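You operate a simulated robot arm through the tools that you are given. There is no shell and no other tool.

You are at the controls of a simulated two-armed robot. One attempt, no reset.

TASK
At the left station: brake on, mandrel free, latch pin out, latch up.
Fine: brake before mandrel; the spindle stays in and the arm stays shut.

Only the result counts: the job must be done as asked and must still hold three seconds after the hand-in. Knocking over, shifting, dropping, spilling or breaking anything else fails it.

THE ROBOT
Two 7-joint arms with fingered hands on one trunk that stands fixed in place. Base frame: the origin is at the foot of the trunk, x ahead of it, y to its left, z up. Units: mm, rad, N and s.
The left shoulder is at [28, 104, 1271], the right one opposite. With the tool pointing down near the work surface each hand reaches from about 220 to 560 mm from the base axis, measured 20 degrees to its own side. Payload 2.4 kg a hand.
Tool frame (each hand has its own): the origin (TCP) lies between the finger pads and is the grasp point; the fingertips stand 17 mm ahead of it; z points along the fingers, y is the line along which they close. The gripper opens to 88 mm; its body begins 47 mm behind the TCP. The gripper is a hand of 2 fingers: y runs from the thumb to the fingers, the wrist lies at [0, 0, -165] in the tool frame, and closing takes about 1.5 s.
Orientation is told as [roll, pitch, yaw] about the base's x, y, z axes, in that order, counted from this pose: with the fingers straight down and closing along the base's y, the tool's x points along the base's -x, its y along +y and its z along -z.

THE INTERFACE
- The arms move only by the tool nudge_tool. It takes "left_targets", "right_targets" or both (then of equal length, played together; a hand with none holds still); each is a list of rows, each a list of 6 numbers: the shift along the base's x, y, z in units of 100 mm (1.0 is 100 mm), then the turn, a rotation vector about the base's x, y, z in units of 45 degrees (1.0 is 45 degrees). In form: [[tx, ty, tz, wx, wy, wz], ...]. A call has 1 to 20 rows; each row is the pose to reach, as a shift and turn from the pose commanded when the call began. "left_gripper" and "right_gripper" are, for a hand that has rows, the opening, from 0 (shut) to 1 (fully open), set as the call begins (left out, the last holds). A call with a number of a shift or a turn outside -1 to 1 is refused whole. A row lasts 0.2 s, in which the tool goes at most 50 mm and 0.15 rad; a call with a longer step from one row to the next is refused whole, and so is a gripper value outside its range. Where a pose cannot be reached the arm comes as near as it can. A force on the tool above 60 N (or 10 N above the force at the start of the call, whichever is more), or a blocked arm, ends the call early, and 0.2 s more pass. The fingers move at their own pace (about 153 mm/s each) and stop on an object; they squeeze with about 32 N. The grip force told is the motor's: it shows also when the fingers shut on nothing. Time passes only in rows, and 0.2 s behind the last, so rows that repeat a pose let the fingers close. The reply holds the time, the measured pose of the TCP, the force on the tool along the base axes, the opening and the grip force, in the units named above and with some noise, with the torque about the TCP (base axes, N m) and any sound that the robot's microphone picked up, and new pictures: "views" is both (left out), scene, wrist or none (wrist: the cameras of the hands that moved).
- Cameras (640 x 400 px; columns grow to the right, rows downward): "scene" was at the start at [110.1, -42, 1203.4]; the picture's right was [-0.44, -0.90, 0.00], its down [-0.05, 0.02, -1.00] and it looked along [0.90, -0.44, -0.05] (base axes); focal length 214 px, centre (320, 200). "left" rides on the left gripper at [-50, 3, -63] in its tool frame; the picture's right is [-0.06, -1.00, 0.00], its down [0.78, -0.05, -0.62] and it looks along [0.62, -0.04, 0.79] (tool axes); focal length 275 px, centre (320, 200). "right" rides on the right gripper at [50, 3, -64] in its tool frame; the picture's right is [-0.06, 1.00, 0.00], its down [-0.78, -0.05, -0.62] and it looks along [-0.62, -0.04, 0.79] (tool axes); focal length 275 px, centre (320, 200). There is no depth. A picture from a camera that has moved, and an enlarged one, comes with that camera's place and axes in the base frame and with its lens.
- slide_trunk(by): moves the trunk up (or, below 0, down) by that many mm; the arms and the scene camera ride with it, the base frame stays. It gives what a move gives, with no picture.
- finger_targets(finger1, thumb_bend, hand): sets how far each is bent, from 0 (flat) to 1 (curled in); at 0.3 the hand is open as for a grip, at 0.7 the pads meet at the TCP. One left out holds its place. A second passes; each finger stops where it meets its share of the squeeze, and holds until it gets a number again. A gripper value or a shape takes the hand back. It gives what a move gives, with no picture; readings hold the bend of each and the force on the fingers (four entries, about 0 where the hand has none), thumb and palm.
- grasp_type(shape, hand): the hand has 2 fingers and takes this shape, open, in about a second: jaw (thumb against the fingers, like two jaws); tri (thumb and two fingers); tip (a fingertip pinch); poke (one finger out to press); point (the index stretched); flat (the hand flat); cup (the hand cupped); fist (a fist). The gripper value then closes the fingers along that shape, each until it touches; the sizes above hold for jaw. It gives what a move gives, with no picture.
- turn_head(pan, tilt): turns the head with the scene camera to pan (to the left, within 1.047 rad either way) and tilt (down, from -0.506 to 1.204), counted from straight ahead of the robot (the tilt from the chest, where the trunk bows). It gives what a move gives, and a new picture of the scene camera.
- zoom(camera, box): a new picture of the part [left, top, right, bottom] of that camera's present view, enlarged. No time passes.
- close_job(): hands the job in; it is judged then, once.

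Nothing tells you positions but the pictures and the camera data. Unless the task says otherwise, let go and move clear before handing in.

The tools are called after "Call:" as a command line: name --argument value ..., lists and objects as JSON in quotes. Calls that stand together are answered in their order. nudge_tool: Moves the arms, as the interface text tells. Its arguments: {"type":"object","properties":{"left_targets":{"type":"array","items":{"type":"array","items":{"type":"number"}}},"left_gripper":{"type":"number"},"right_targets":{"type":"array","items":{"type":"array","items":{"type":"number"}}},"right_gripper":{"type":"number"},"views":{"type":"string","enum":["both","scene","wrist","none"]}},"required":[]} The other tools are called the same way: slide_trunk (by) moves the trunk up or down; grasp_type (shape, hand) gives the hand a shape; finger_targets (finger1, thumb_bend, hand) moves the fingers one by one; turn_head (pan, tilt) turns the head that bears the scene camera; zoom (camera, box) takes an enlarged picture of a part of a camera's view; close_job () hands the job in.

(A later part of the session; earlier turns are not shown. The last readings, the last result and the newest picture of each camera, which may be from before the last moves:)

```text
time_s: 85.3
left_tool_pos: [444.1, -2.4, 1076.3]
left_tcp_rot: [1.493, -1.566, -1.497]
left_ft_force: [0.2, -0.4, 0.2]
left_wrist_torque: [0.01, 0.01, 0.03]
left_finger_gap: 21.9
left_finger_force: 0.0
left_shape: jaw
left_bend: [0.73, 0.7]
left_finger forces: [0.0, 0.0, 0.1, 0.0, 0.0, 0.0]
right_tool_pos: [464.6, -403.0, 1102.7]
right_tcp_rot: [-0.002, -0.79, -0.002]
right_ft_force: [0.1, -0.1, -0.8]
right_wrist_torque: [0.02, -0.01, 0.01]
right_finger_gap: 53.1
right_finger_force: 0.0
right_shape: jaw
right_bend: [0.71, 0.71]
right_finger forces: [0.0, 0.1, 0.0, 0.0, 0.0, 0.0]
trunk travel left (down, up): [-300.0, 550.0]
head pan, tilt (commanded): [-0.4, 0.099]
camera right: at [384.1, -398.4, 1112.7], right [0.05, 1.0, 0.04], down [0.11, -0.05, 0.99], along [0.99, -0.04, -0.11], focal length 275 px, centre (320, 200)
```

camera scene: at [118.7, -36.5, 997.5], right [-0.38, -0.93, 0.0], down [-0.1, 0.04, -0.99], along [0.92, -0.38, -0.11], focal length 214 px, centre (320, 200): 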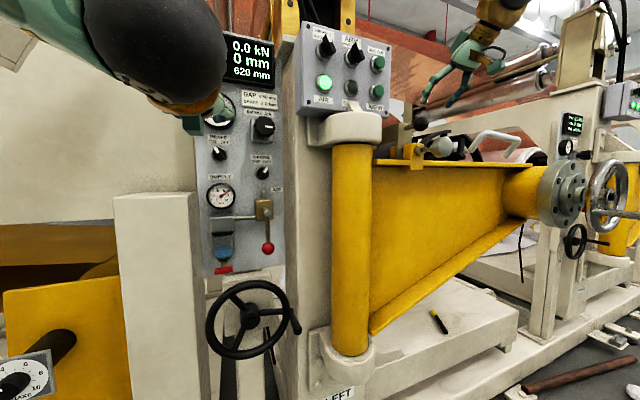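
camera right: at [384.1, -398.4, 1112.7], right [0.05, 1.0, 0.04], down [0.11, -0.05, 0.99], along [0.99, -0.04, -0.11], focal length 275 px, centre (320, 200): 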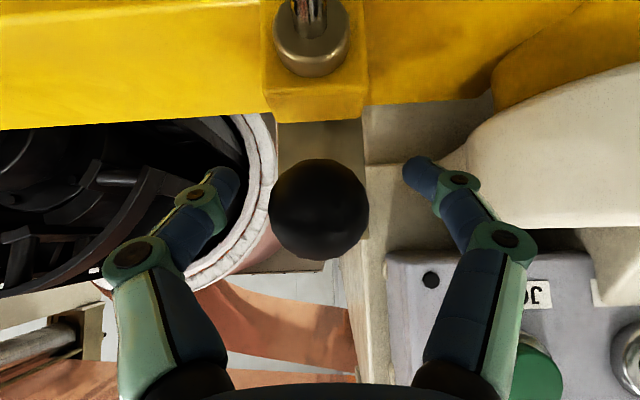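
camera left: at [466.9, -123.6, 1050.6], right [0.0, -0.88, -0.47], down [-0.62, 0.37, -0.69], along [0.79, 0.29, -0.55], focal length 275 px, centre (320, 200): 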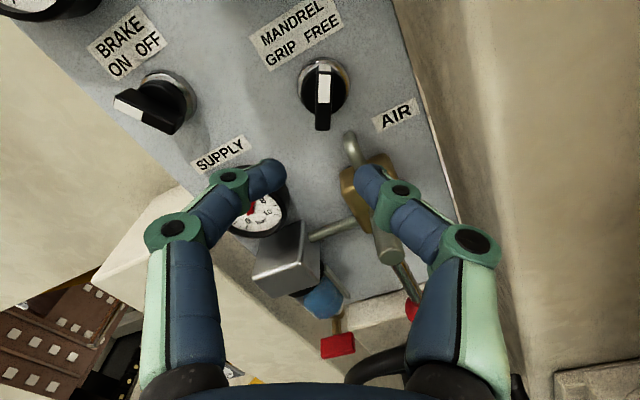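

The ball is at the centre of the view, right at the grasp point. Closing the right gripper.

Call:
nudge_tool --right_targets '[[0, 0, 0, 0, 0, 0], [0, 0, 0, 0, 0, 0], [0, 0, 0, 0, 0, 0], [0, 0, 0, 0, 0, 0], [0, 0, 0, 0, 0, 0], [0, 0, 0, 0, 0, 0]]' --right_gripper 0.0 --views "wrist"

```text
time_s: 86.7
left_tool_pos: [446.5, -3.6, 1075.9]
left_tcp_rot: [1.244, -1.567, -1.249]
left_ft_force: [-0.3, -0.7, 0.6]
left_wrist_torque: [-0.02, 0.02, -0.01]
left_finger_gap: 22.0
left_finger_force: 0.0
left_shape: jaw
left_bend: [0.73, 0.7]
left_finger forces: [0.0, 0.0, 0.1, 0.0, 0.1, 0.0]
right_tool_pos: [464.9, -403.4, 1102.7]
right_tcp_rot: [0.0, -0.787, 0.0]
right_ft_force: [3.4, -3.2, -4.8]
right_wrist_torque: [0.01, 0.03, 0.0]
right_finger_gap: 6.0
right_finger_force: 31.8
right_shape: jaw
right_bend: [0.74, 0.76]
right_finger forces: [1.8, 0.0, 0.0, 0.0, 4.2, 0.1]
trunk travel left (down, up): [-300.0, 550.0]
head pan, tilt (commanded): [-0.4, 0.099]
camera right: at [384.9, -399.2, 1112.0], right [0.05, 1.0, 0.04], down [0.11, -0.05, 0.99], along [0.99, -0.04, -0.11], focal length 275 px, centre (320, 200)
```

right: 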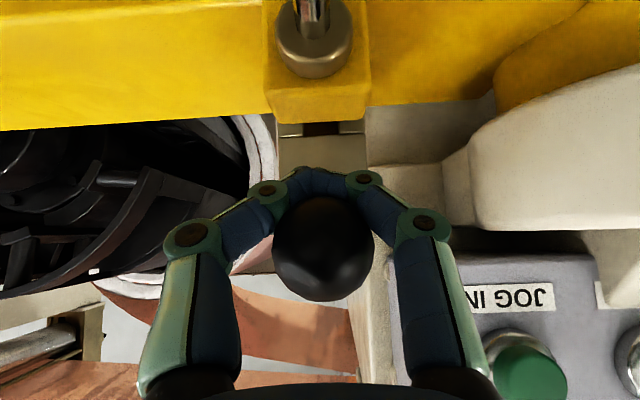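

The fingers closed underneath the ball rather than squeezing it, and the latch has already risen slightly: the ball sits cradled on the closed fingers. That works for lifting, so I'll raise it along its arc in small steps.

Call:
nudge_tool --right_targets '[[0.01, 0, 0.08, 0, 0, 0], [0.03, 0, 0.16, 0, 0, 0], [0.045, 0, 0.24, 0, 0, 0], [0.06, 0, 0.32, 0, 0, 0], [0.09, 0, 0.4, 0, 0, 0], [0.12, 0, 0.48, 0, 0, 0]]'

Call:
zoom --camera "scene" --box '[370, 50, 530, 170]'

```text
time_s: 88.1
left_tool_pos: [444.4, -3.8, 1076.0]
left_tcp_rot: [1.586, -1.57, -1.591]
left_ft_force: [0.0, -0.5, -0.4]
left_wrist_torque: [0.01, 0.04, 0.04]
left_finger_gap: 21.8
left_finger_force: 0.0
left_shape: jaw
left_bend: [0.73, 0.7]
left_finger forces: [0.1, 0.1, 0.1, 0.0, 0.1, 0.1]
right_tool_pos: [475.9, -403.4, 1150.7]
right_tcp_rot: [0.0, -0.79, -0.003]
right_ft_force: [-3.2, -1.7, -2.4]
right_wrist_torque: [0.0, -0.02, 0.0]
right_finger_gap: 5.6
right_finger_force: 32.7
right_shape: jaw
right_bend: [0.74, 0.75]
right_finger forces: [0.9, 0.0, 0.1, 0.1, 2.5, 0.1]
trunk travel left (down, up): [-300.0, 550.0]
head pan, tilt (commanded): [-0.4, 0.099]
camera scene: at [118.4, -37.2, 996.7], right [-0.38, -0.92, 0.0], down [-0.11, 0.04, -0.99], along [0.92, -0.38, -0.12], focal length 214 px, centre (320, 200)
camera right: at [396.1, -399.1, 1160.9], right [0.05, 1.0, 0.04], down [0.11, -0.05, 0.99], along [0.99, -0.04, -0.11], focal length 275 px, centre (320, 200)
```

scene: 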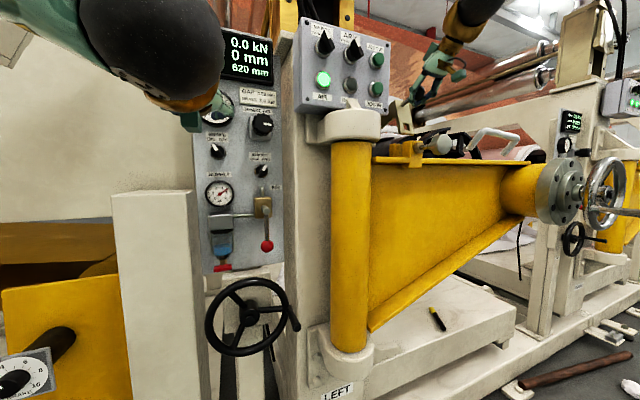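
right: 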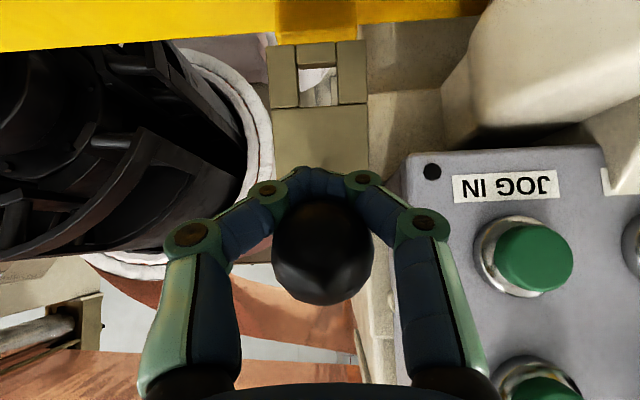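

```text
3.33 times, centred on (450, 110) of scene
camera zoom: at [118.4, -37.2, 996.7], right [-0.38, -0.92, 0.0], down [-0.11, 0.04, -0.99], along [0.92, -0.38, -0.12], focal length 715 px, centre (-113, 500)
```

zoom: 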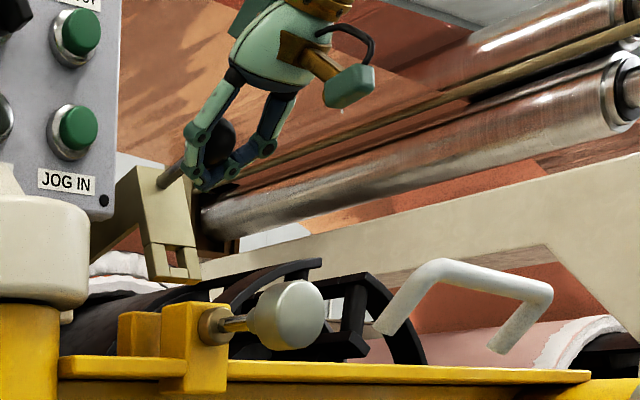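

The latch lifts freely with the fork end now clear of the yellow lugs, and forces are only a few newtons. I'll continue along the arc to about 40°.

Call:
nudge_tool --right_targets '[[0.02, 0, 0.07, 0, 0, 0], [0.04, 0, 0.13, 0, 0, 0], [0.07, 0, 0.2, 0, 0, 0], [0.1, 0, 0.27, 0, 0, 0], [0.14, 0, 0.33, 0, 0, 0], [0.19, 0, 0.4, 0, 0, 0], [0.24, 0, 0.47, 0, 0, 0], [0.29, 0, 0.53, 0, 0, 0]]'

Call:
zoom --camera "scene" --box '[370, 30, 530, 150]'

```text
time_s: 89.9
left_tool_pos: [444.8, -2.4, 1076.3]
left_tcp_rot: [1.547, -1.568, -1.548]
left_ft_force: [-0.1, 0.3, -0.9]
left_wrist_torque: [0.0, -0.03, -0.01]
left_finger_gap: 21.8
left_finger_force: 0.1
left_shape: jaw
left_bend: [0.73, 0.7]
left_finger forces: [0.0, 0.1, 0.1, 0.0, 0.0, 0.0]
right_tool_pos: [505.9, -403.1, 1204.1]
right_tcp_rot: [-0.002, -0.792, -0.003]
right_ft_force: [-1.9, -1.1, -2.9]
right_wrist_torque: [-0.01, -0.02, 0.02]
right_finger_gap: 5.6
right_finger_force: 31.9
right_shape: jaw
right_bend: [0.74, 0.75]
right_finger forces: [0.6, 0.1, 0.1, 0.1, 2.2, 0.0]
trunk travel left (down, up): [-300.0, 550.0]
head pan, tilt (commanded): [-0.4, 0.099]
camera scene: at [118.6, -37.1, 996.7], right [-0.38, -0.92, 0.0], down [-0.11, 0.04, -0.99], along [0.92, -0.38, -0.12], focal length 214 px, centre (320, 200)
camera right: at [424.8, -398.9, 1214.0], right [0.05, 1.0, 0.04], down [0.11, -0.05, 0.99], along [0.99, -0.04, -0.11], focal length 275 px, centre (320, 200)
```

scene: 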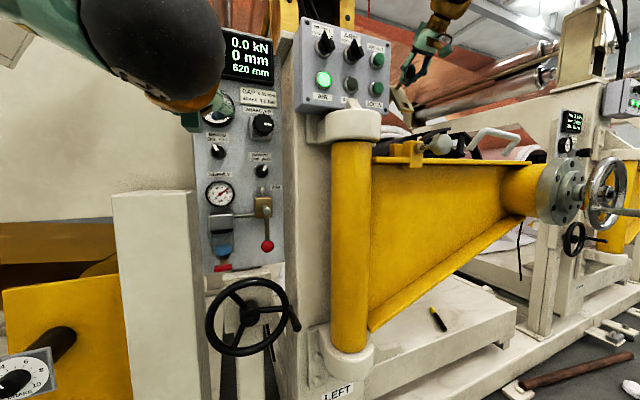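
right: 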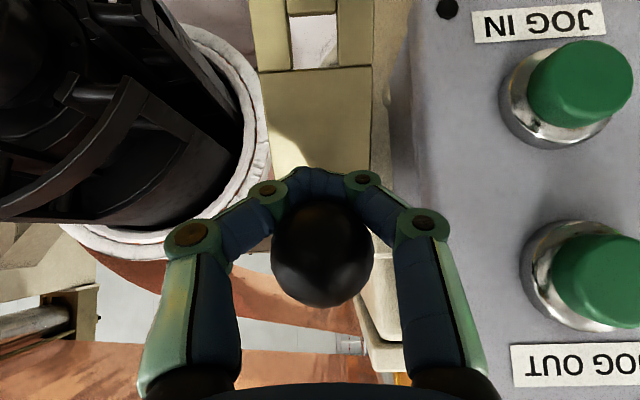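

```text
3.33 times, centred on (450, 90) of scene
camera zoom: at [118.6, -37.1, 996.7], right [-0.38, -0.92, 0.0], down [-0.11, 0.04, -0.99], along [0.92, -0.38, -0.12], focal length 715 px, centre (-113, 567)
```

zoom: 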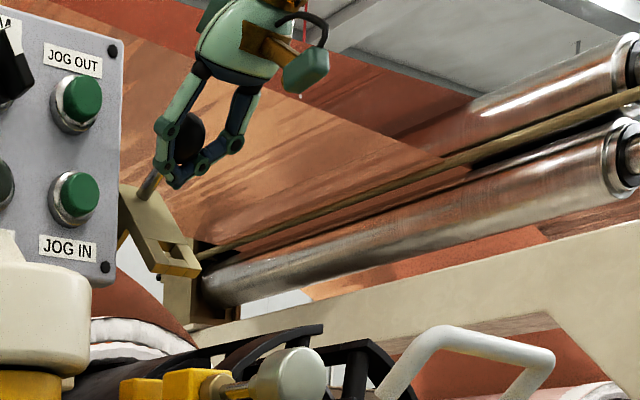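

The latch is at about 40° and still light. Before going further I'll lower the hand 15 mm to see whether the latch stays up by itself or follows under gravity.

Call:
nudge_tool --right_targets '[[-0.03, 0, -0.05, 0, 0, 0], [-0.06, 0, -0.1, 0, 0, 0], [-0.09, 0, -0.15, 0, 0, 0]]' --views "wrist"

Call:
zoom --camera "scene" --box '[370, 30, 530, 150]'

```text
time_s: 90.7
left_tool_pos: [445.7, -3.3, 1075.8]
left_tcp_rot: [1.489, -1.567, -1.492]
left_ft_force: [0.1, -0.5, 0.2]
left_wrist_torque: [0.01, -0.02, 0.0]
left_finger_gap: 21.9
left_finger_force: 0.1
left_shape: jaw
left_bend: [0.73, 0.7]
left_finger forces: [0.0, 0.1, 0.0, 0.0, 0.1, 0.0]
right_tool_pos: [495.8, -402.6, 1189.6]
right_tcp_rot: [-0.002, -0.791, -0.002]
right_ft_force: [0.5, 0.5, -1.1]
right_wrist_torque: [0.0, 0.03, 0.02]
right_finger_gap: 5.9
right_finger_force: 31.6
right_shape: jaw
right_bend: [0.74, 0.75]
right_finger forces: [0.0, 0.1, 0.1, 0.1, 0.0, 0.0]
trunk travel left (down, up): [-300.0, 550.0]
head pan, tilt (commanded): [-0.4, 0.099]
camera right: at [416.0, -397.9, 1198.9], right [0.05, 1.0, 0.04], down [0.11, -0.05, 0.99], along [0.99, -0.04, -0.11], focal length 275 px, centre (320, 200)
```

right: 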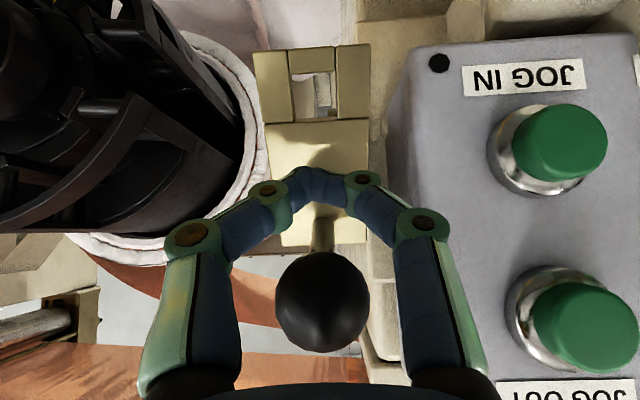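

```text
3.33 times, centred on (450, 90) of scene
camera zoom: at [118.9, -36.2, 997.8], right [-0.37, -0.93, 0.0], down [-0.1, 0.04, -0.99], along [0.92, -0.37, -0.1], focal length 715 px, centre (-113, 567)
```

zoom: 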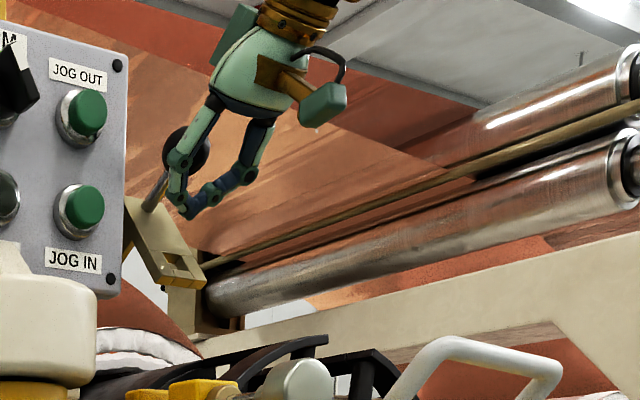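

The latch stays where it was left, with zero force on the fingers, so its hinge holds by friction. I'll wait briefly to make sure it doesn't creep, then plan to push it further up.

Call:
nudge_tool --right_targets '[[0, 0, 0, 0, 0, 0], [0, 0, 0, 0, 0, 0], [0, 0, 0, 0, 0, 0], [0, 0, 0, 0, 0, 0], [0, 0, 0, 0, 0, 0], [0, 0, 0, 0, 0, 0], [0, 0, 0, 0, 0, 0], [0, 0, 0, 0, 0, 0], [0, 0, 0, 0, 0, 0], [0, 0, 0, 0, 0, 0]]' --views "wrist"

```text
time_s: 92.9
left_tool_pos: [445.5, -2.6, 1076.9]
left_tcp_rot: [1.482, -1.568, -1.483]
left_ft_force: [-0.1, 0.2, -0.9]
left_wrist_torque: [-0.03, 0.0, -0.01]
left_finger_gap: 21.8
left_finger_force: 0.0
left_shape: jaw
left_bend: [0.73, 0.7]
left_finger forces: [0.0, 0.0, 0.0, 0.1, 0.0, 0.1]
right_tool_pos: [496.3, -402.1, 1190.1]
right_tcp_rot: [-0.003, -0.791, -0.002]
right_ft_force: [-0.4, 0.4, 0.2]
right_wrist_torque: [-0.04, -0.01, -0.02]
right_finger_gap: 5.7
right_finger_force: 32.0
right_shape: jaw
right_bend: [0.74, 0.75]
right_finger forces: [0.0, 0.0, 0.0, 0.0, 0.1, 0.1]
trunk travel left (down, up): [-300.0, 550.0]
head pan, tilt (commanded): [-0.4, 0.099]
camera right: at [415.9, -398.0, 1199.0], right [0.05, 1.0, 0.04], down [0.11, -0.05, 0.99], along [0.99, -0.04, -0.11], focal length 275 px, centre (320, 200)
```

right: 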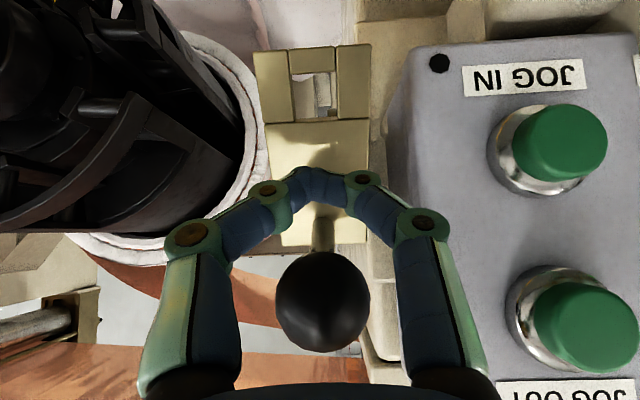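

No creep at all over two seconds. I'll carry it further on the cradle to about 50° while levelling the hand somewhat to save reach, staying just short of the control box edge.

Call:
nudge_tool --right_targets '[[0.04, 0, 0.07, 0, -0.1, 0], [0.08, 0, 0.13, 0, -0.2, 0], [0.12, -0.01, 0.19, 0, -0.3, 0], [0.17, -0.02, 0.24, 0, -0.4, 0], [0.22, -0.02, 0.29, 0, -0.44, 0], [0.27, -0.03, 0.33, 0, -0.44, 0], [0.31, -0.03, 0.37, 0, -0.44, 0], [0.31, -0.03, 0.37, 0, -0.44, 0]]'

Call:
zoom --camera "scene" --box '[370, 10, 530, 130]'

```text
time_s: 94.7
left_tool_pos: [445.5, -3.6, 1076.4]
left_tcp_rot: [1.517, -1.566, -1.52]
left_ft_force: [0.9, -0.3, -0.1]
left_wrist_torque: [0.0, -0.03, 0.0]
left_finger_gap: 21.7
left_finger_force: 0.1
left_shape: jaw
left_bend: [0.73, 0.7]
left_finger forces: [0.0, 0.0, 0.0, 0.0, 0.0, 0.0]
right_tool_pos: [527.4, -405.3, 1226.8]
right_tcp_rot: [0.001, -1.136, -0.003]
right_ft_force: [-1.6, 0.3, -0.4]
right_wrist_torque: [-0.03, 0.01, -0.02]
right_finger_gap: 5.6
right_finger_force: 31.7
right_shape: jaw
right_bend: [0.74, 0.75]
right_finger forces: [0.2, 0.1, 0.0, 0.0, 0.0, 0.0]
trunk travel left (down, up): [-300.0, 550.0]
head pan, tilt (commanded): [-0.4, 0.099]
camera scene: at [118.7, -36.8, 996.7], right [-0.38, -0.92, 0.0], down [-0.11, 0.04, -0.99], along [0.92, -0.38, -0.11], focal length 214 px, centre (320, 200)
camera right: at [448.9, -401.6, 1208.5], right [0.03, 1.0, 0.06], down [-0.23, -0.05, 0.97], along [0.97, -0.04, 0.23], focal length 275 px, centre (320, 200)
```

scene: 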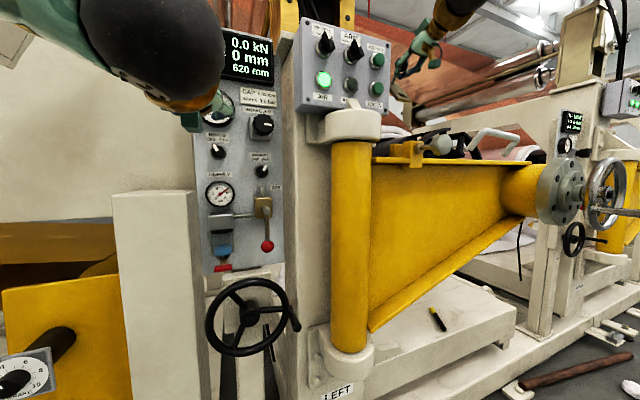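
right: 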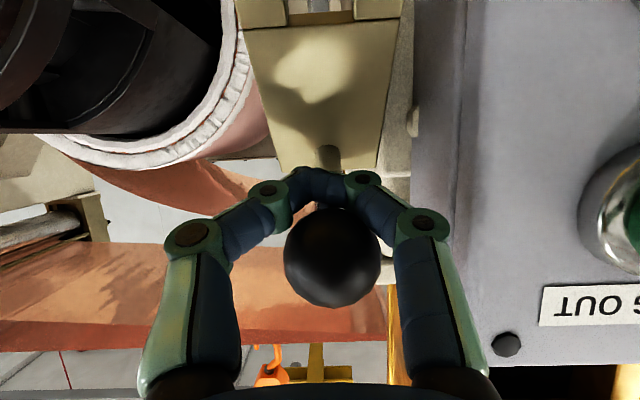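

```text
3.33 times, centred on (450, 70) of scene
camera zoom: at [118.7, -36.8, 996.7], right [-0.38, -0.92, 0.0], down [-0.11, 0.04, -0.99], along [0.92, -0.38, -0.11], focal length 715 px, centre (-113, 633)
```

zoom: 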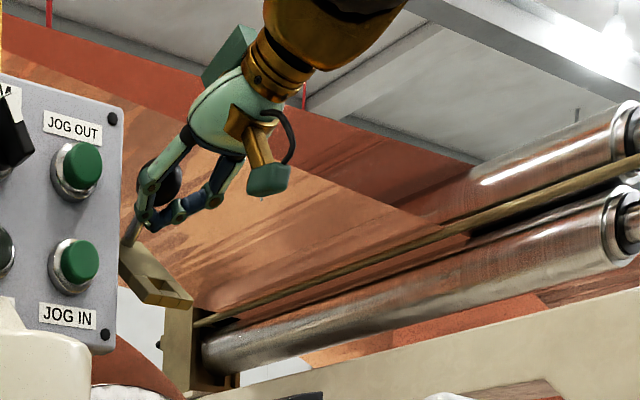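

The latch is at roughly 49° and the ball now floats free of the fingers. I'll slip the closed fingers out below the ball, back away, shift right of the control box edge, and level the hand for a straight push on the fork end.

Call:
nudge_tool --right_targets '[[-0.05, -0.02, -0.06, 0, 0, 0], [-0.1, -0.04, -0.12, 0, 0, 0], [-0.2, -0.06, -0.12, 0, 0, 0], [-0.3, -0.08, -0.12, 0, 0, 0], [-0.4, -0.1, -0.12, 0, 0, 0], [-0.5, -0.11, -0.14, 0, 0, 0], [-0.6, -0.11, -0.2, 0, -0.1, 0], [-0.7, -0.11, -0.28, 0, -0.22, 0], [-0.8, -0.11, -0.36, 0, -0.34, 0], [-0.85, -0.11, -0.44, 0, -0.46, 0], [-0.85, -0.11, -0.5, 0, -0.556, 0], [-0.85, -0.11, -0.5, 0, -0.556, 0]]'

Call:
zoom --camera "scene" --box '[370, 10, 570, 160]'

```text
time_s: 97.3
left_tool_pos: [445.0, -2.8, 1075.7]
left_tcp_rot: [1.503, -1.568, -1.505]
left_ft_force: [0.3, 1.1, -0.1]
left_wrist_torque: [0.01, -0.02, -0.04]
left_finger_gap: 21.9
left_finger_force: 0.1
left_shape: jaw
left_bend: [0.73, 0.7]
left_finger forces: [0.0, 0.1, 0.0, 0.1, 0.0, 0.0]
right_tool_pos: [442.4, -416.6, 1176.5]
right_tcp_rot: [2.744, -1.567, -2.747]
right_ft_force: [-0.4, 0.0, -0.4]
right_wrist_torque: [-0.03, 0.01, -0.04]
right_finger_gap: 5.5
right_finger_force: 31.5
right_shape: jaw
right_bend: [0.74, 0.75]
right_finger forces: [0.0, 0.0, 0.0, 0.0, 0.0, 0.0]
trunk travel left (down, up): [-300.0, 550.0]
head pan, tilt (commanded): [-0.4, 0.099]
camera scene: at [118.7, -36.7, 997.4], right [-0.38, -0.93, 0.0], down [-0.1, 0.04, -0.99], along [0.92, -0.38, -0.11], focal length 214 px, centre (320, 200)
camera right: at [379.2, -412.4, 1126.6], right [0.0, 1.0, 0.06], down [-0.62, -0.05, 0.78], along [0.78, -0.04, 0.62], focal length 275 px, centre (320, 200)
```

scene: 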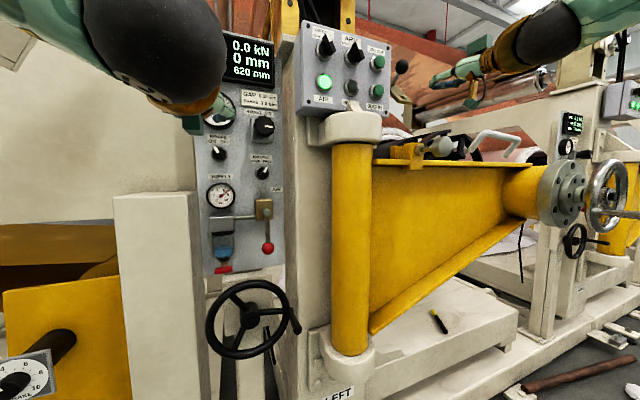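
right: 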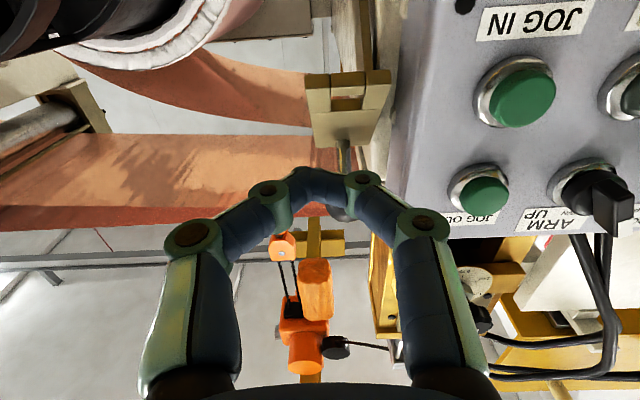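

```text
2.67 times, centred on (470, 85) of scene
camera zoom: at [118.7, -36.7, 997.4], right [-0.38, -0.93, 0.0], down [-0.1, 0.04, -0.99], along [0.92, -0.38, -0.11], focal length 572 px, centre (-80, 507)
```

zoom: 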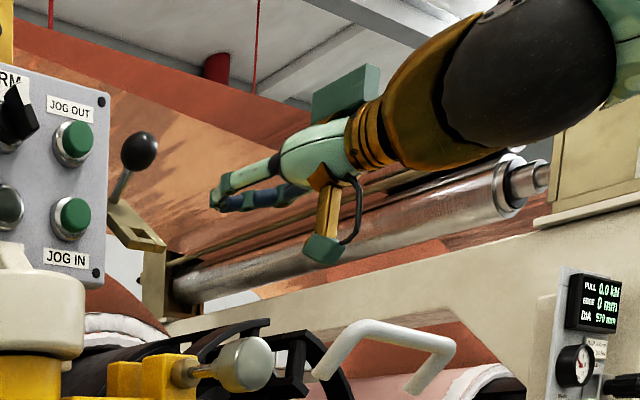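

The latch stays at about 50° by itself and the fork end sits near (525, −401, 1161). I'll bring the closed fingertips just in front of the fork's right-hand prong, keeping right of the control box.

Call:
nudge_tool --right_targets '[[0.08, -0.01, -0.03, 0, 0, 0], [0.16, -0.02, -0.06, 0, 0, 0], [0.24, -0.025, -0.09, 0, 0, 0], [0.32, -0.025, -0.12, 0, 0, 0], [0.4, -0.025, -0.135, 0, 0, 0], [0.48, -0.025, -0.135, 0, 0, 0], [0.52, -0.025, -0.135, 0, 0, 0]]'

Call:
zoom --camera "scene" --box '[370, 30, 530, 150]'

```text
time_s: 98.9
left_tool_pos: [445.5, -2.3, 1076.3]
left_tcp_rot: [1.487, -1.567, -1.49]
left_ft_force: [-0.3, -1.0, 0.3]
left_wrist_torque: [-0.03, 0.0, -0.01]
left_finger_gap: 21.9
left_finger_force: 0.2
left_shape: jaw
left_bend: [0.73, 0.7]
left_finger forces: [0.1, 0.0, 0.0, 0.0, 0.0, 0.0]
right_tool_pos: [495.5, -418.9, 1162.6]
right_tcp_rot: [2.3, -1.569, -2.302]
right_ft_force: [-0.4, -0.2, 0.7]
right_wrist_torque: [0.01, -0.01, 0.0]
right_finger_gap: 5.6
right_finger_force: 31.5
right_shape: jaw
right_bend: [0.74, 0.75]
right_finger forces: [0.0, 0.0, 0.0, 0.0, 0.0, 0.1]
trunk travel left (down, up): [-300.0, 550.0]
head pan, tilt (commanded): [-0.4, 0.099]
camera scene: at [118.8, -36.8, 996.7], right [-0.38, -0.92, 0.0], down [-0.11, 0.04, -0.99], along [0.92, -0.38, -0.12], focal length 214 px, centre (320, 200)
camera right: at [431.6, -414.8, 1112.8], right [0.0, 1.0, 0.06], down [-0.62, -0.05, 0.78], along [0.78, -0.04, 0.62], focal length 275 px, centre (320, 200)
```

scene: 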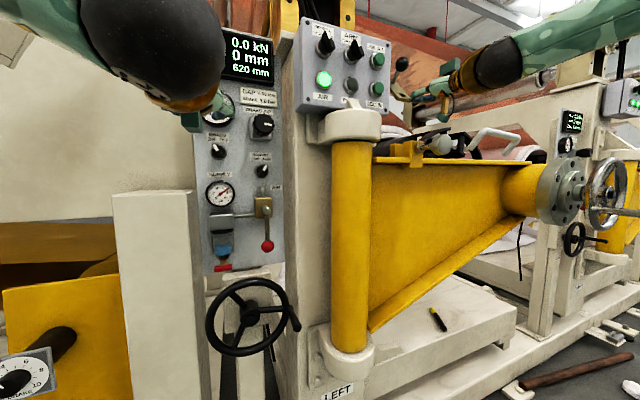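
right: 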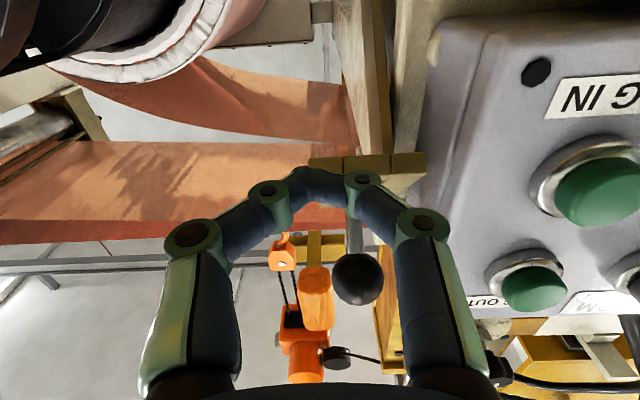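

```text
3.33 times, centred on (450, 90) of scene
camera zoom: at [118.8, -36.8, 996.7], right [-0.38, -0.92, 0.0], down [-0.11, 0.04, -0.99], along [0.92, -0.38, -0.12], focal length 715 px, centre (-113, 567)
```

zoom: 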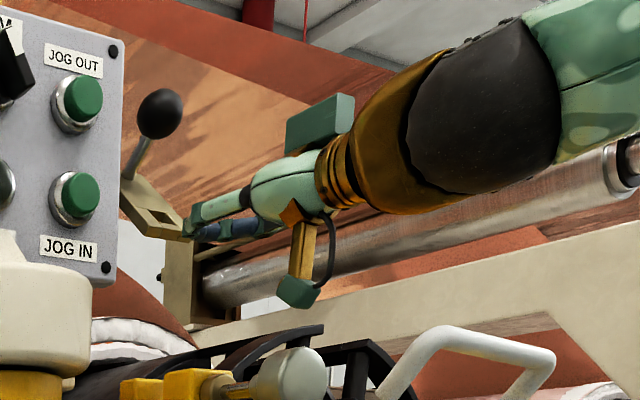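

The fingertips are level with the fork's end face, a few millimetres in front of it. I'll push it along its arc by about 10° and check.

Call:
nudge_tool --right_targets '[[0.05, 0, 0.0, 0, 0, 0], [0.08, 0, 0.02, 0, 0, 0], [0.11, 0, 0.065, 0, 0, 0], [0.14, 0, 0.115, 0, 0, 0], [0.175, 0, 0.165, 0, 0, 0], [0.21, 0, 0.21, 0, 0, 0], [0.235, 0, 0.24, 0, 0, 0]]'

Call:
zoom --camera "scene" --box '[370, 30, 530, 150]'

```text
time_s: 100.4
left_tool_pos: [441.5, -4.4, 1077.1]
left_tcp_rot: [2.201, -1.566, -2.203]
left_ft_force: [-0.2, -0.9, 0.3]
left_wrist_torque: [0.0, -0.03, -0.01]
left_finger_gap: 21.9
left_finger_force: 0.0
left_shape: jaw
left_bend: [0.73, 0.7]
left_finger forces: [0.0, 0.1, 0.0, 0.0, 0.0, 0.0]
right_tool_pos: [511.9, -419.3, 1174.3]
right_tcp_rot: [0.474, -1.552, -0.475]
right_ft_force: [-33.4, -3.6, -15.0]
right_wrist_torque: [0.01, 0.06, -0.12]
right_finger_gap: 11.4
right_finger_force: 32.0
right_shape: jaw
right_bend: [0.79, 0.76]
right_finger forces: [70.5, 0.1, 0.0, 0.0, 0.0, 0.1]
trunk travel left (down, up): [-300.0, 550.0]
head pan, tilt (commanded): [-0.4, 0.099]
stopped in row 7 (right hand): the force on the tool passed its limit at 66 N (the readings are from after the stop); the commanded pose is now the measured one
camera scene: at [115.2, -38.4, 997.1], right [-0.38, -0.92, 0.0], down [-0.1, 0.05, -0.99], along [0.92, -0.38, -0.11], focal length 214 px, centre (320, 200)
camera right: at [448.0, -416.7, 1125.9], right [0.0, 1.0, 0.07], down [-0.61, -0.06, 0.79], along [0.8, -0.04, 0.6], focal length 275 px, centre (320, 200)
```

scene: 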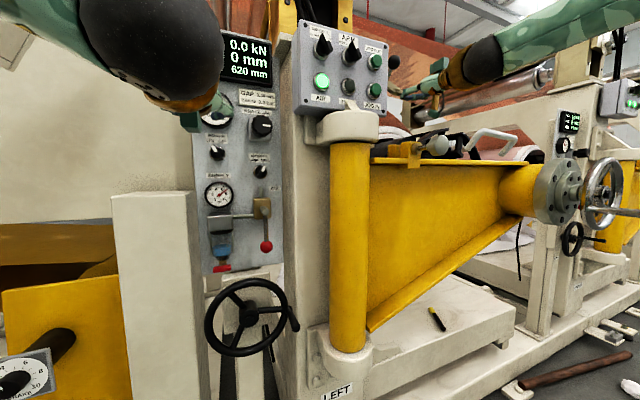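
right: 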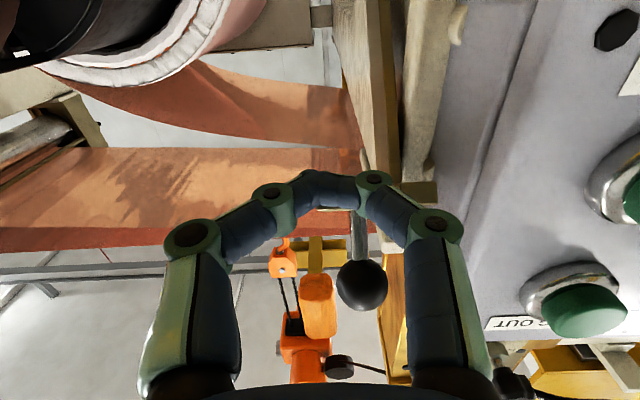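

```text
3.33 times, centred on (450, 90) of scene
camera zoom: at [115.2, -38.4, 997.1], right [-0.38, -0.92, 0.0], down [-0.1, 0.05, -0.99], along [0.92, -0.38, -0.11], focal length 715 px, centre (-113, 567)
```

zoom: 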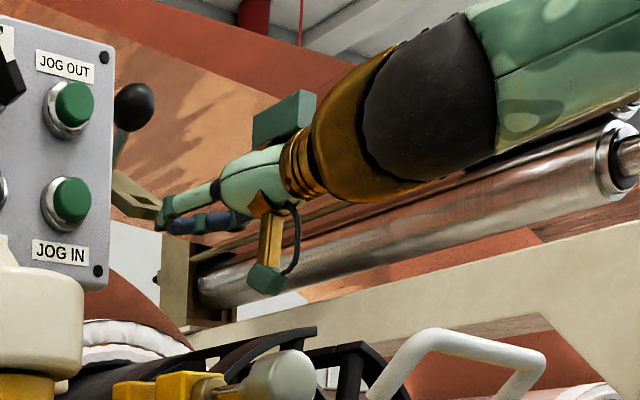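

The push ran into a firm stop (66 N) after a few more degrees: the latch now stands at about 55–59°. I'll back off and look at whether it stays there and whether that is its end stop.

Call:
nudge_tool --right_targets '[[-0.08, 0, 0.0, 0, 0, 0], [-0.2, 0, 0.0, 0, 0, 0], [-0.32, 0, 0.0, 0, 0, 0], [-0.45, 0, 0.0, 0, 0, 0], [-0.6, 0, 0.05, 0, 0, 0], [-0.7, 0, 0.1, 0, 0, 0], [-0.7, 0, 0.1, 0, 0, 0]]'

Call:
zoom --camera "scene" --box '[370, 20, 530, 140]'

Call:
zoom --camera "right" --box '[250, 0, 470, 200]'

```text
time_s: 102.0
left_tool_pos: [444.1, -1.3, 1075.8]
left_tcp_rot: [1.497, -1.566, -1.497]
left_ft_force: [0.0, -0.6, 0.2]
left_wrist_torque: [-0.02, -0.01, 0.03]
left_finger_gap: 22.0
left_finger_force: 0.1
left_shape: jaw
left_bend: [0.73, 0.7]
left_finger forces: [0.0, 0.0, 0.1, 0.0, 0.1, 0.0]
right_tool_pos: [446.9, -418.2, 1186.4]
right_tcp_rot: [0.324, -1.554, -0.323]
right_ft_force: [-0.2, 0.2, 0.5]
right_wrist_torque: [0.01, 0.0, 0.01]
right_finger_gap: 5.8
right_finger_force: 32.3
right_shape: jaw
right_bend: [0.75, 0.74]
right_finger forces: [0.1, 0.0, 0.0, 0.0, 0.0, 0.1]
trunk travel left (down, up): [-300.0, 550.0]
head pan, tilt (commanded): [-0.4, 0.099]
camera scene: at [118.7, -36.3, 997.7], right [-0.38, -0.93, 0.0], down [-0.1, 0.04, -0.99], along [0.92, -0.37, -0.1], focal length 214 px, centre (320, 200)
camera right: at [381.3, -414.9, 1137.4], right [0.0, 1.0, 0.07], down [-0.61, -0.05, 0.79], along [0.8, -0.04, 0.61], focal length 275 px, centre (320, 200)
```

scene: 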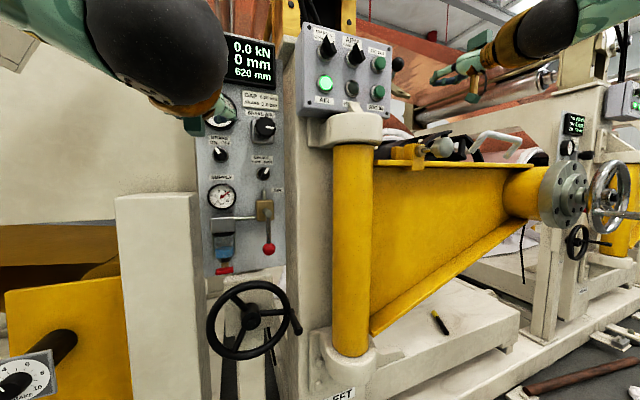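
right: 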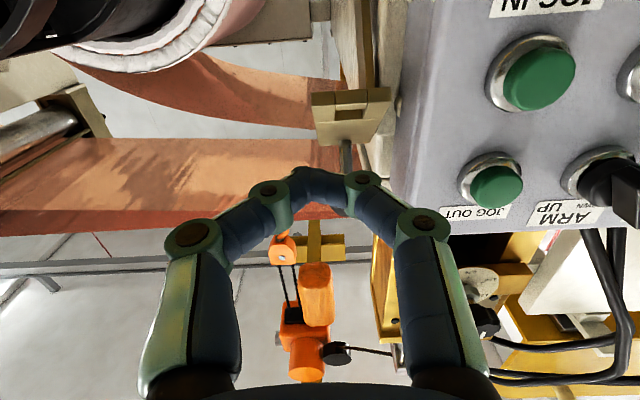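

```text
3.33 times, centred on (450, 80) of scene
camera zoom: at [118.7, -36.3, 997.7], right [-0.38, -0.93, 0.0], down [-0.1, 0.04, -0.99], along [0.92, -0.37, -0.1], focal length 715 px, centre (-113, 600)
```

zoom: 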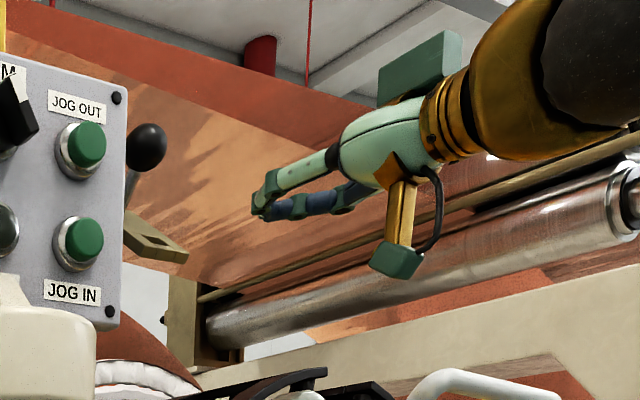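

```text
2.00 times, centred on (360, 100) of right
camera zoom: at [381.3, -414.9, 1137.4], right [0.0, 1.0, 0.07], down [-0.61, -0.05, 0.79], along [0.8, -0.04, 0.61], focal length 551 px, centre (240, 400)
```

zoom: 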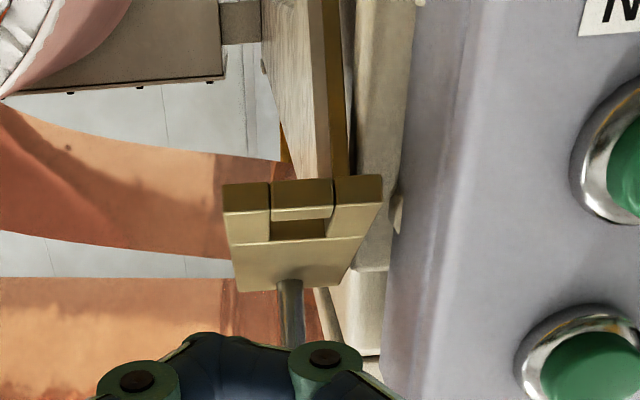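

The latch stays put at about 55°. To confirm this is its true end stop, I'll push the fork end once more, gently, and compare the angle afterwards.

Call:
nudge_tool --right_targets '[[0.12, 0, 0.0, 0, 0, 0], [0.24, 0, 0.0, 0, 0, 0], [0.36, 0, 0.0, 0, 0, 0], [0.46, 0, 0.0, 0, 0, 0], [0.54, 0, 0.0, 0, 0, 0], [0.58, 0, 0.0, 0, 0, 0], [0.62, 0, 0.02, 0, 0, 0], [0.65, 0, 0.04, 0, 0, 0], [0.68, 0, 0.07, 0, 0, 0], [0.7, 0, 0.1, 0, 0, 0], [0.72, 0, 0.13, 0, 0, 0]]'

Call:
zoom --camera "scene" --box '[370, 20, 530, 140]'

```text
time_s: 104.4
left_tool_pos: [445.0, -2.1, 1076.3]
left_tcp_rot: [1.485, -1.567, -1.488]
left_ft_force: [-0.6, 0.1, -0.3]
left_wrist_torque: [-0.03, -0.03, -0.02]
left_finger_gap: 21.5
left_finger_force: 0.0
left_shape: jaw
left_bend: [0.73, 0.7]
left_finger forces: [0.0, 0.0, 0.1, 0.0, 0.0, 0.0]
right_tool_pos: [517.5, -418.9, 1200.0]
right_tcp_rot: [0.303, -1.555, -0.302]
right_ft_force: [0.0, -0.3, 0.4]
right_wrist_torque: [-0.01, -0.03, 0.03]
right_finger_gap: 5.8
right_finger_force: 31.8
right_shape: jaw
right_bend: [0.75, 0.74]
right_finger forces: [0.0, 0.0, 0.0, 0.0, 0.1, 0.0]
trunk travel left (down, up): [-300.0, 550.0]
head pan, tilt (commanded): [-0.4, 0.099]
camera scene: at [118.7, -36.9, 996.6], right [-0.38, -0.92, 0.0], down [-0.11, 0.04, -0.99], along [0.92, -0.38, -0.12], focal length 214 px, centre (320, 200)
camera right: at [453.7, -414.4, 1150.6], right [0.0, 1.0, 0.07], down [-0.61, -0.05, 0.79], along [0.79, -0.04, 0.61], focal length 275 px, centre (320, 200)
```

scene: 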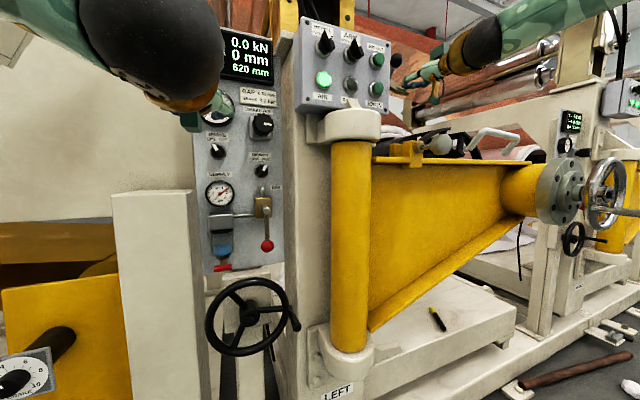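
right: 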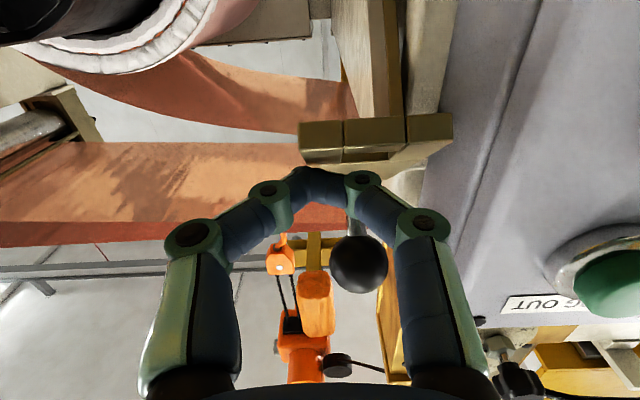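

```text
3.33 times, centred on (450, 80) of scene
camera zoom: at [118.7, -36.9, 996.6], right [-0.38, -0.92, 0.0], down [-0.11, 0.04, -0.99], along [0.92, -0.38, -0.12], focal length 715 px, centre (-113, 600)
```

zoom: 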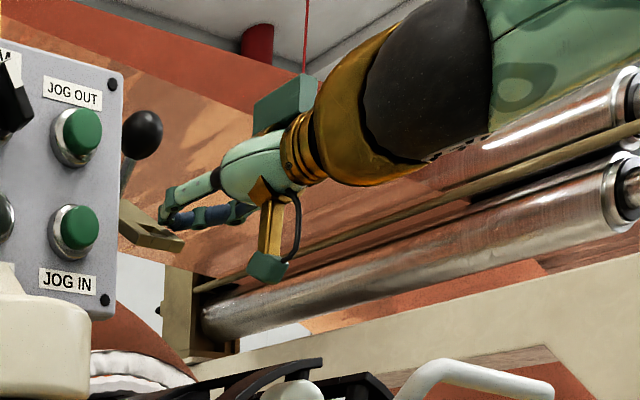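

I passed just above the fork end this time, without touching it. I'll back up, come down about 20 mm and push again on the end face itself.

Call:
nudge_tool --right_targets '[[-0.15, 0, 0.0, 0, 0, 0], [-0.3, 0, 0.0, 0, 0, 0], [-0.33, 0, -0.1, 0, 0, 0], [-0.33, 0, -0.2, 0, 0, 0], [-0.25, 0, -0.21, 0, 0, 0], [-0.17, 0, -0.21, 0, 0, 0], [-0.12, 0, -0.21, 0, 0, 0]]' --views "wrist"

Call:
nudge_tool --right_targets '[[0.02, 0, 0.01, 0, 0, 0], [0.04, 0, 0.03, 0, 0, 0], [0.06, 0, 0.05, 0, 0, 0], [0.08, 0, 0.07, 0, 0, 0], [0.1, 0, 0.09, 0, 0, 0], [0.12, 0, 0.11, 0, 0, 0], [0.14, 0, 0.13, 0, 0, 0]]'

Call:
zoom --camera "scene" --box '[370, 20, 530, 140]'

```text
time_s: 106.0
left_tool_pos: [444.7, -3.5, 1076.1]
left_tcp_rot: [1.459, -1.568, -1.46]
left_ft_force: [-0.7, 0.3, 0.2]
left_wrist_torque: [-0.01, 0.0, 0.01]
left_finger_gap: 21.8
left_finger_force: 0.2
left_shape: jaw
left_bend: [0.73, 0.7]
left_finger forces: [0.1, 0.1, 0.0, 0.0, 0.0, 0.0]
right_tool_pos: [506.1, -418.8, 1179.1]
right_tcp_rot: [0.332, -1.554, -0.331]
right_ft_force: [-0.7, 0.3, -0.2]
right_wrist_torque: [0.02, -0.01, 0.01]
right_finger_gap: 5.8
right_finger_force: 32.1
right_shape: jaw
right_bend: [0.75, 0.74]
right_finger forces: [0.0, 0.0, 0.0, 0.0, 0.0, 0.0]
trunk travel left (down, up): [-300.0, 550.0]
head pan, tilt (commanded): [-0.4, 0.099]
camera right: at [441.7, -414.7, 1129.1], right [0.0, 1.0, 0.07], down [-0.61, -0.05, 0.79], along [0.8, -0.04, 0.61], focal length 275 px, centre (320, 200)
```

right: 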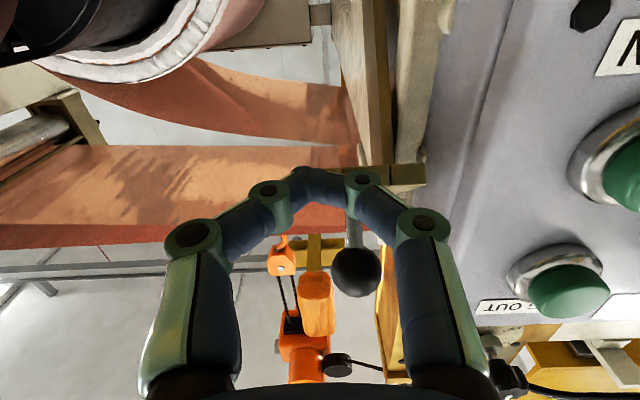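

```text
time_s: 107.0
left_tool_pos: [441.2, -2.9, 1078.1]
left_tcp_rot: [2.282, -1.565, -2.284]
left_ft_force: [-0.6, -1.1, 0.2]
left_wrist_torque: [0.01, 0.0, 0.02]
left_finger_gap: 22.0
left_finger_force: 0.1
left_shape: jaw
left_bend: [0.73, 0.7]
left_finger forces: [0.0, 0.0, 0.1, 0.0, 0.0, 0.0]
right_tool_pos: [512.2, -420.8, 1177.0]
right_tcp_rot: [0.375, -1.541, -0.372]
right_ft_force: [-38.0, -5.2, -15.2]
right_wrist_torque: [-0.02, 0.08, -0.09]
right_finger_gap: 12.3
right_finger_force: 32.4
right_shape: jaw
right_bend: [0.79, 0.76]
right_finger forces: [72.2, 0.0, 0.0, 0.0, 0.0, 0.0]
trunk travel left (down, up): [-300.0, 550.0]
head pan, tilt (commanded): [-0.4, 0.099]
stopped in row 4 (right hand): the force on the tool passed its limit at 64 N (the readings are from after the stop); the commanded pose is now the measured one
camera scene: at [114.5, -38.5, 997.4], right [-0.38, -0.92, 0.0], down [-0.1, 0.05, -0.99], along [0.92, -0.38, -0.11], focal length 214 px, centre (320, 200)
camera right: at [445.7, -417.0, 1129.2], right [0.0, 1.0, 0.07], down [-0.6, -0.06, 0.8], along [0.8, -0.04, 0.59], focal length 275 px, centre (320, 200)
```

scene: 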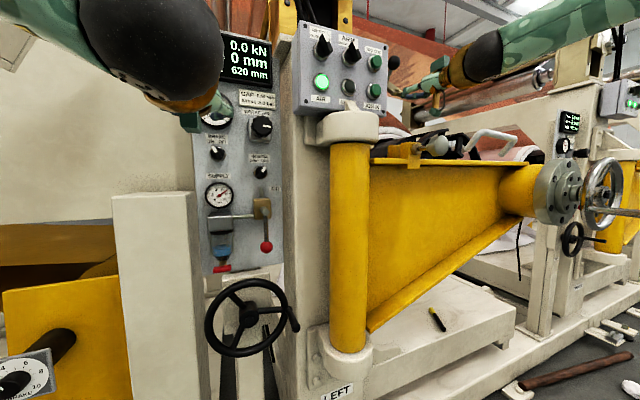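
right: 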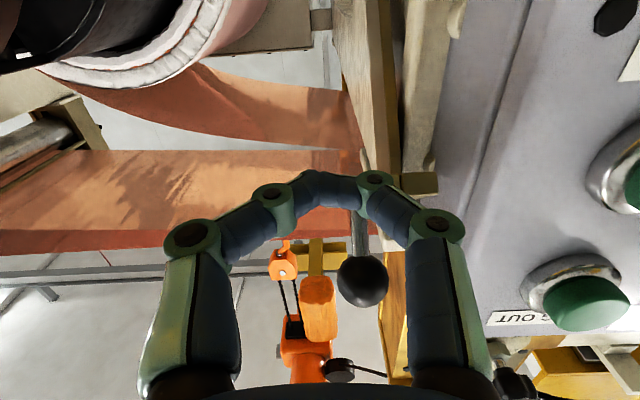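

```text
3.33 times, centred on (450, 80) of scene
camera zoom: at [114.5, -38.5, 997.4], right [-0.38, -0.92, 0.0], down [-0.1, 0.05, -0.99], along [0.92, -0.38, -0.11], focal length 715 px, centre (-113, 600)
```

zoom: 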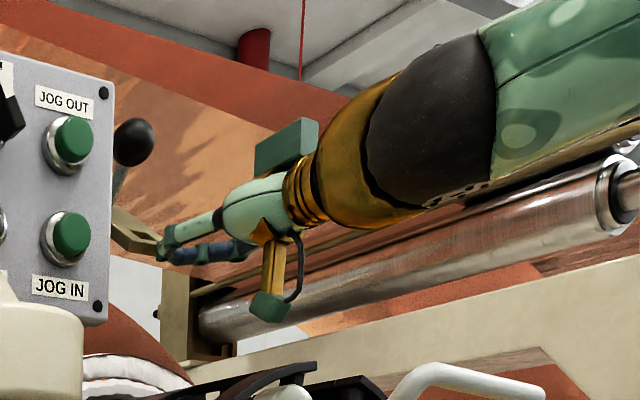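

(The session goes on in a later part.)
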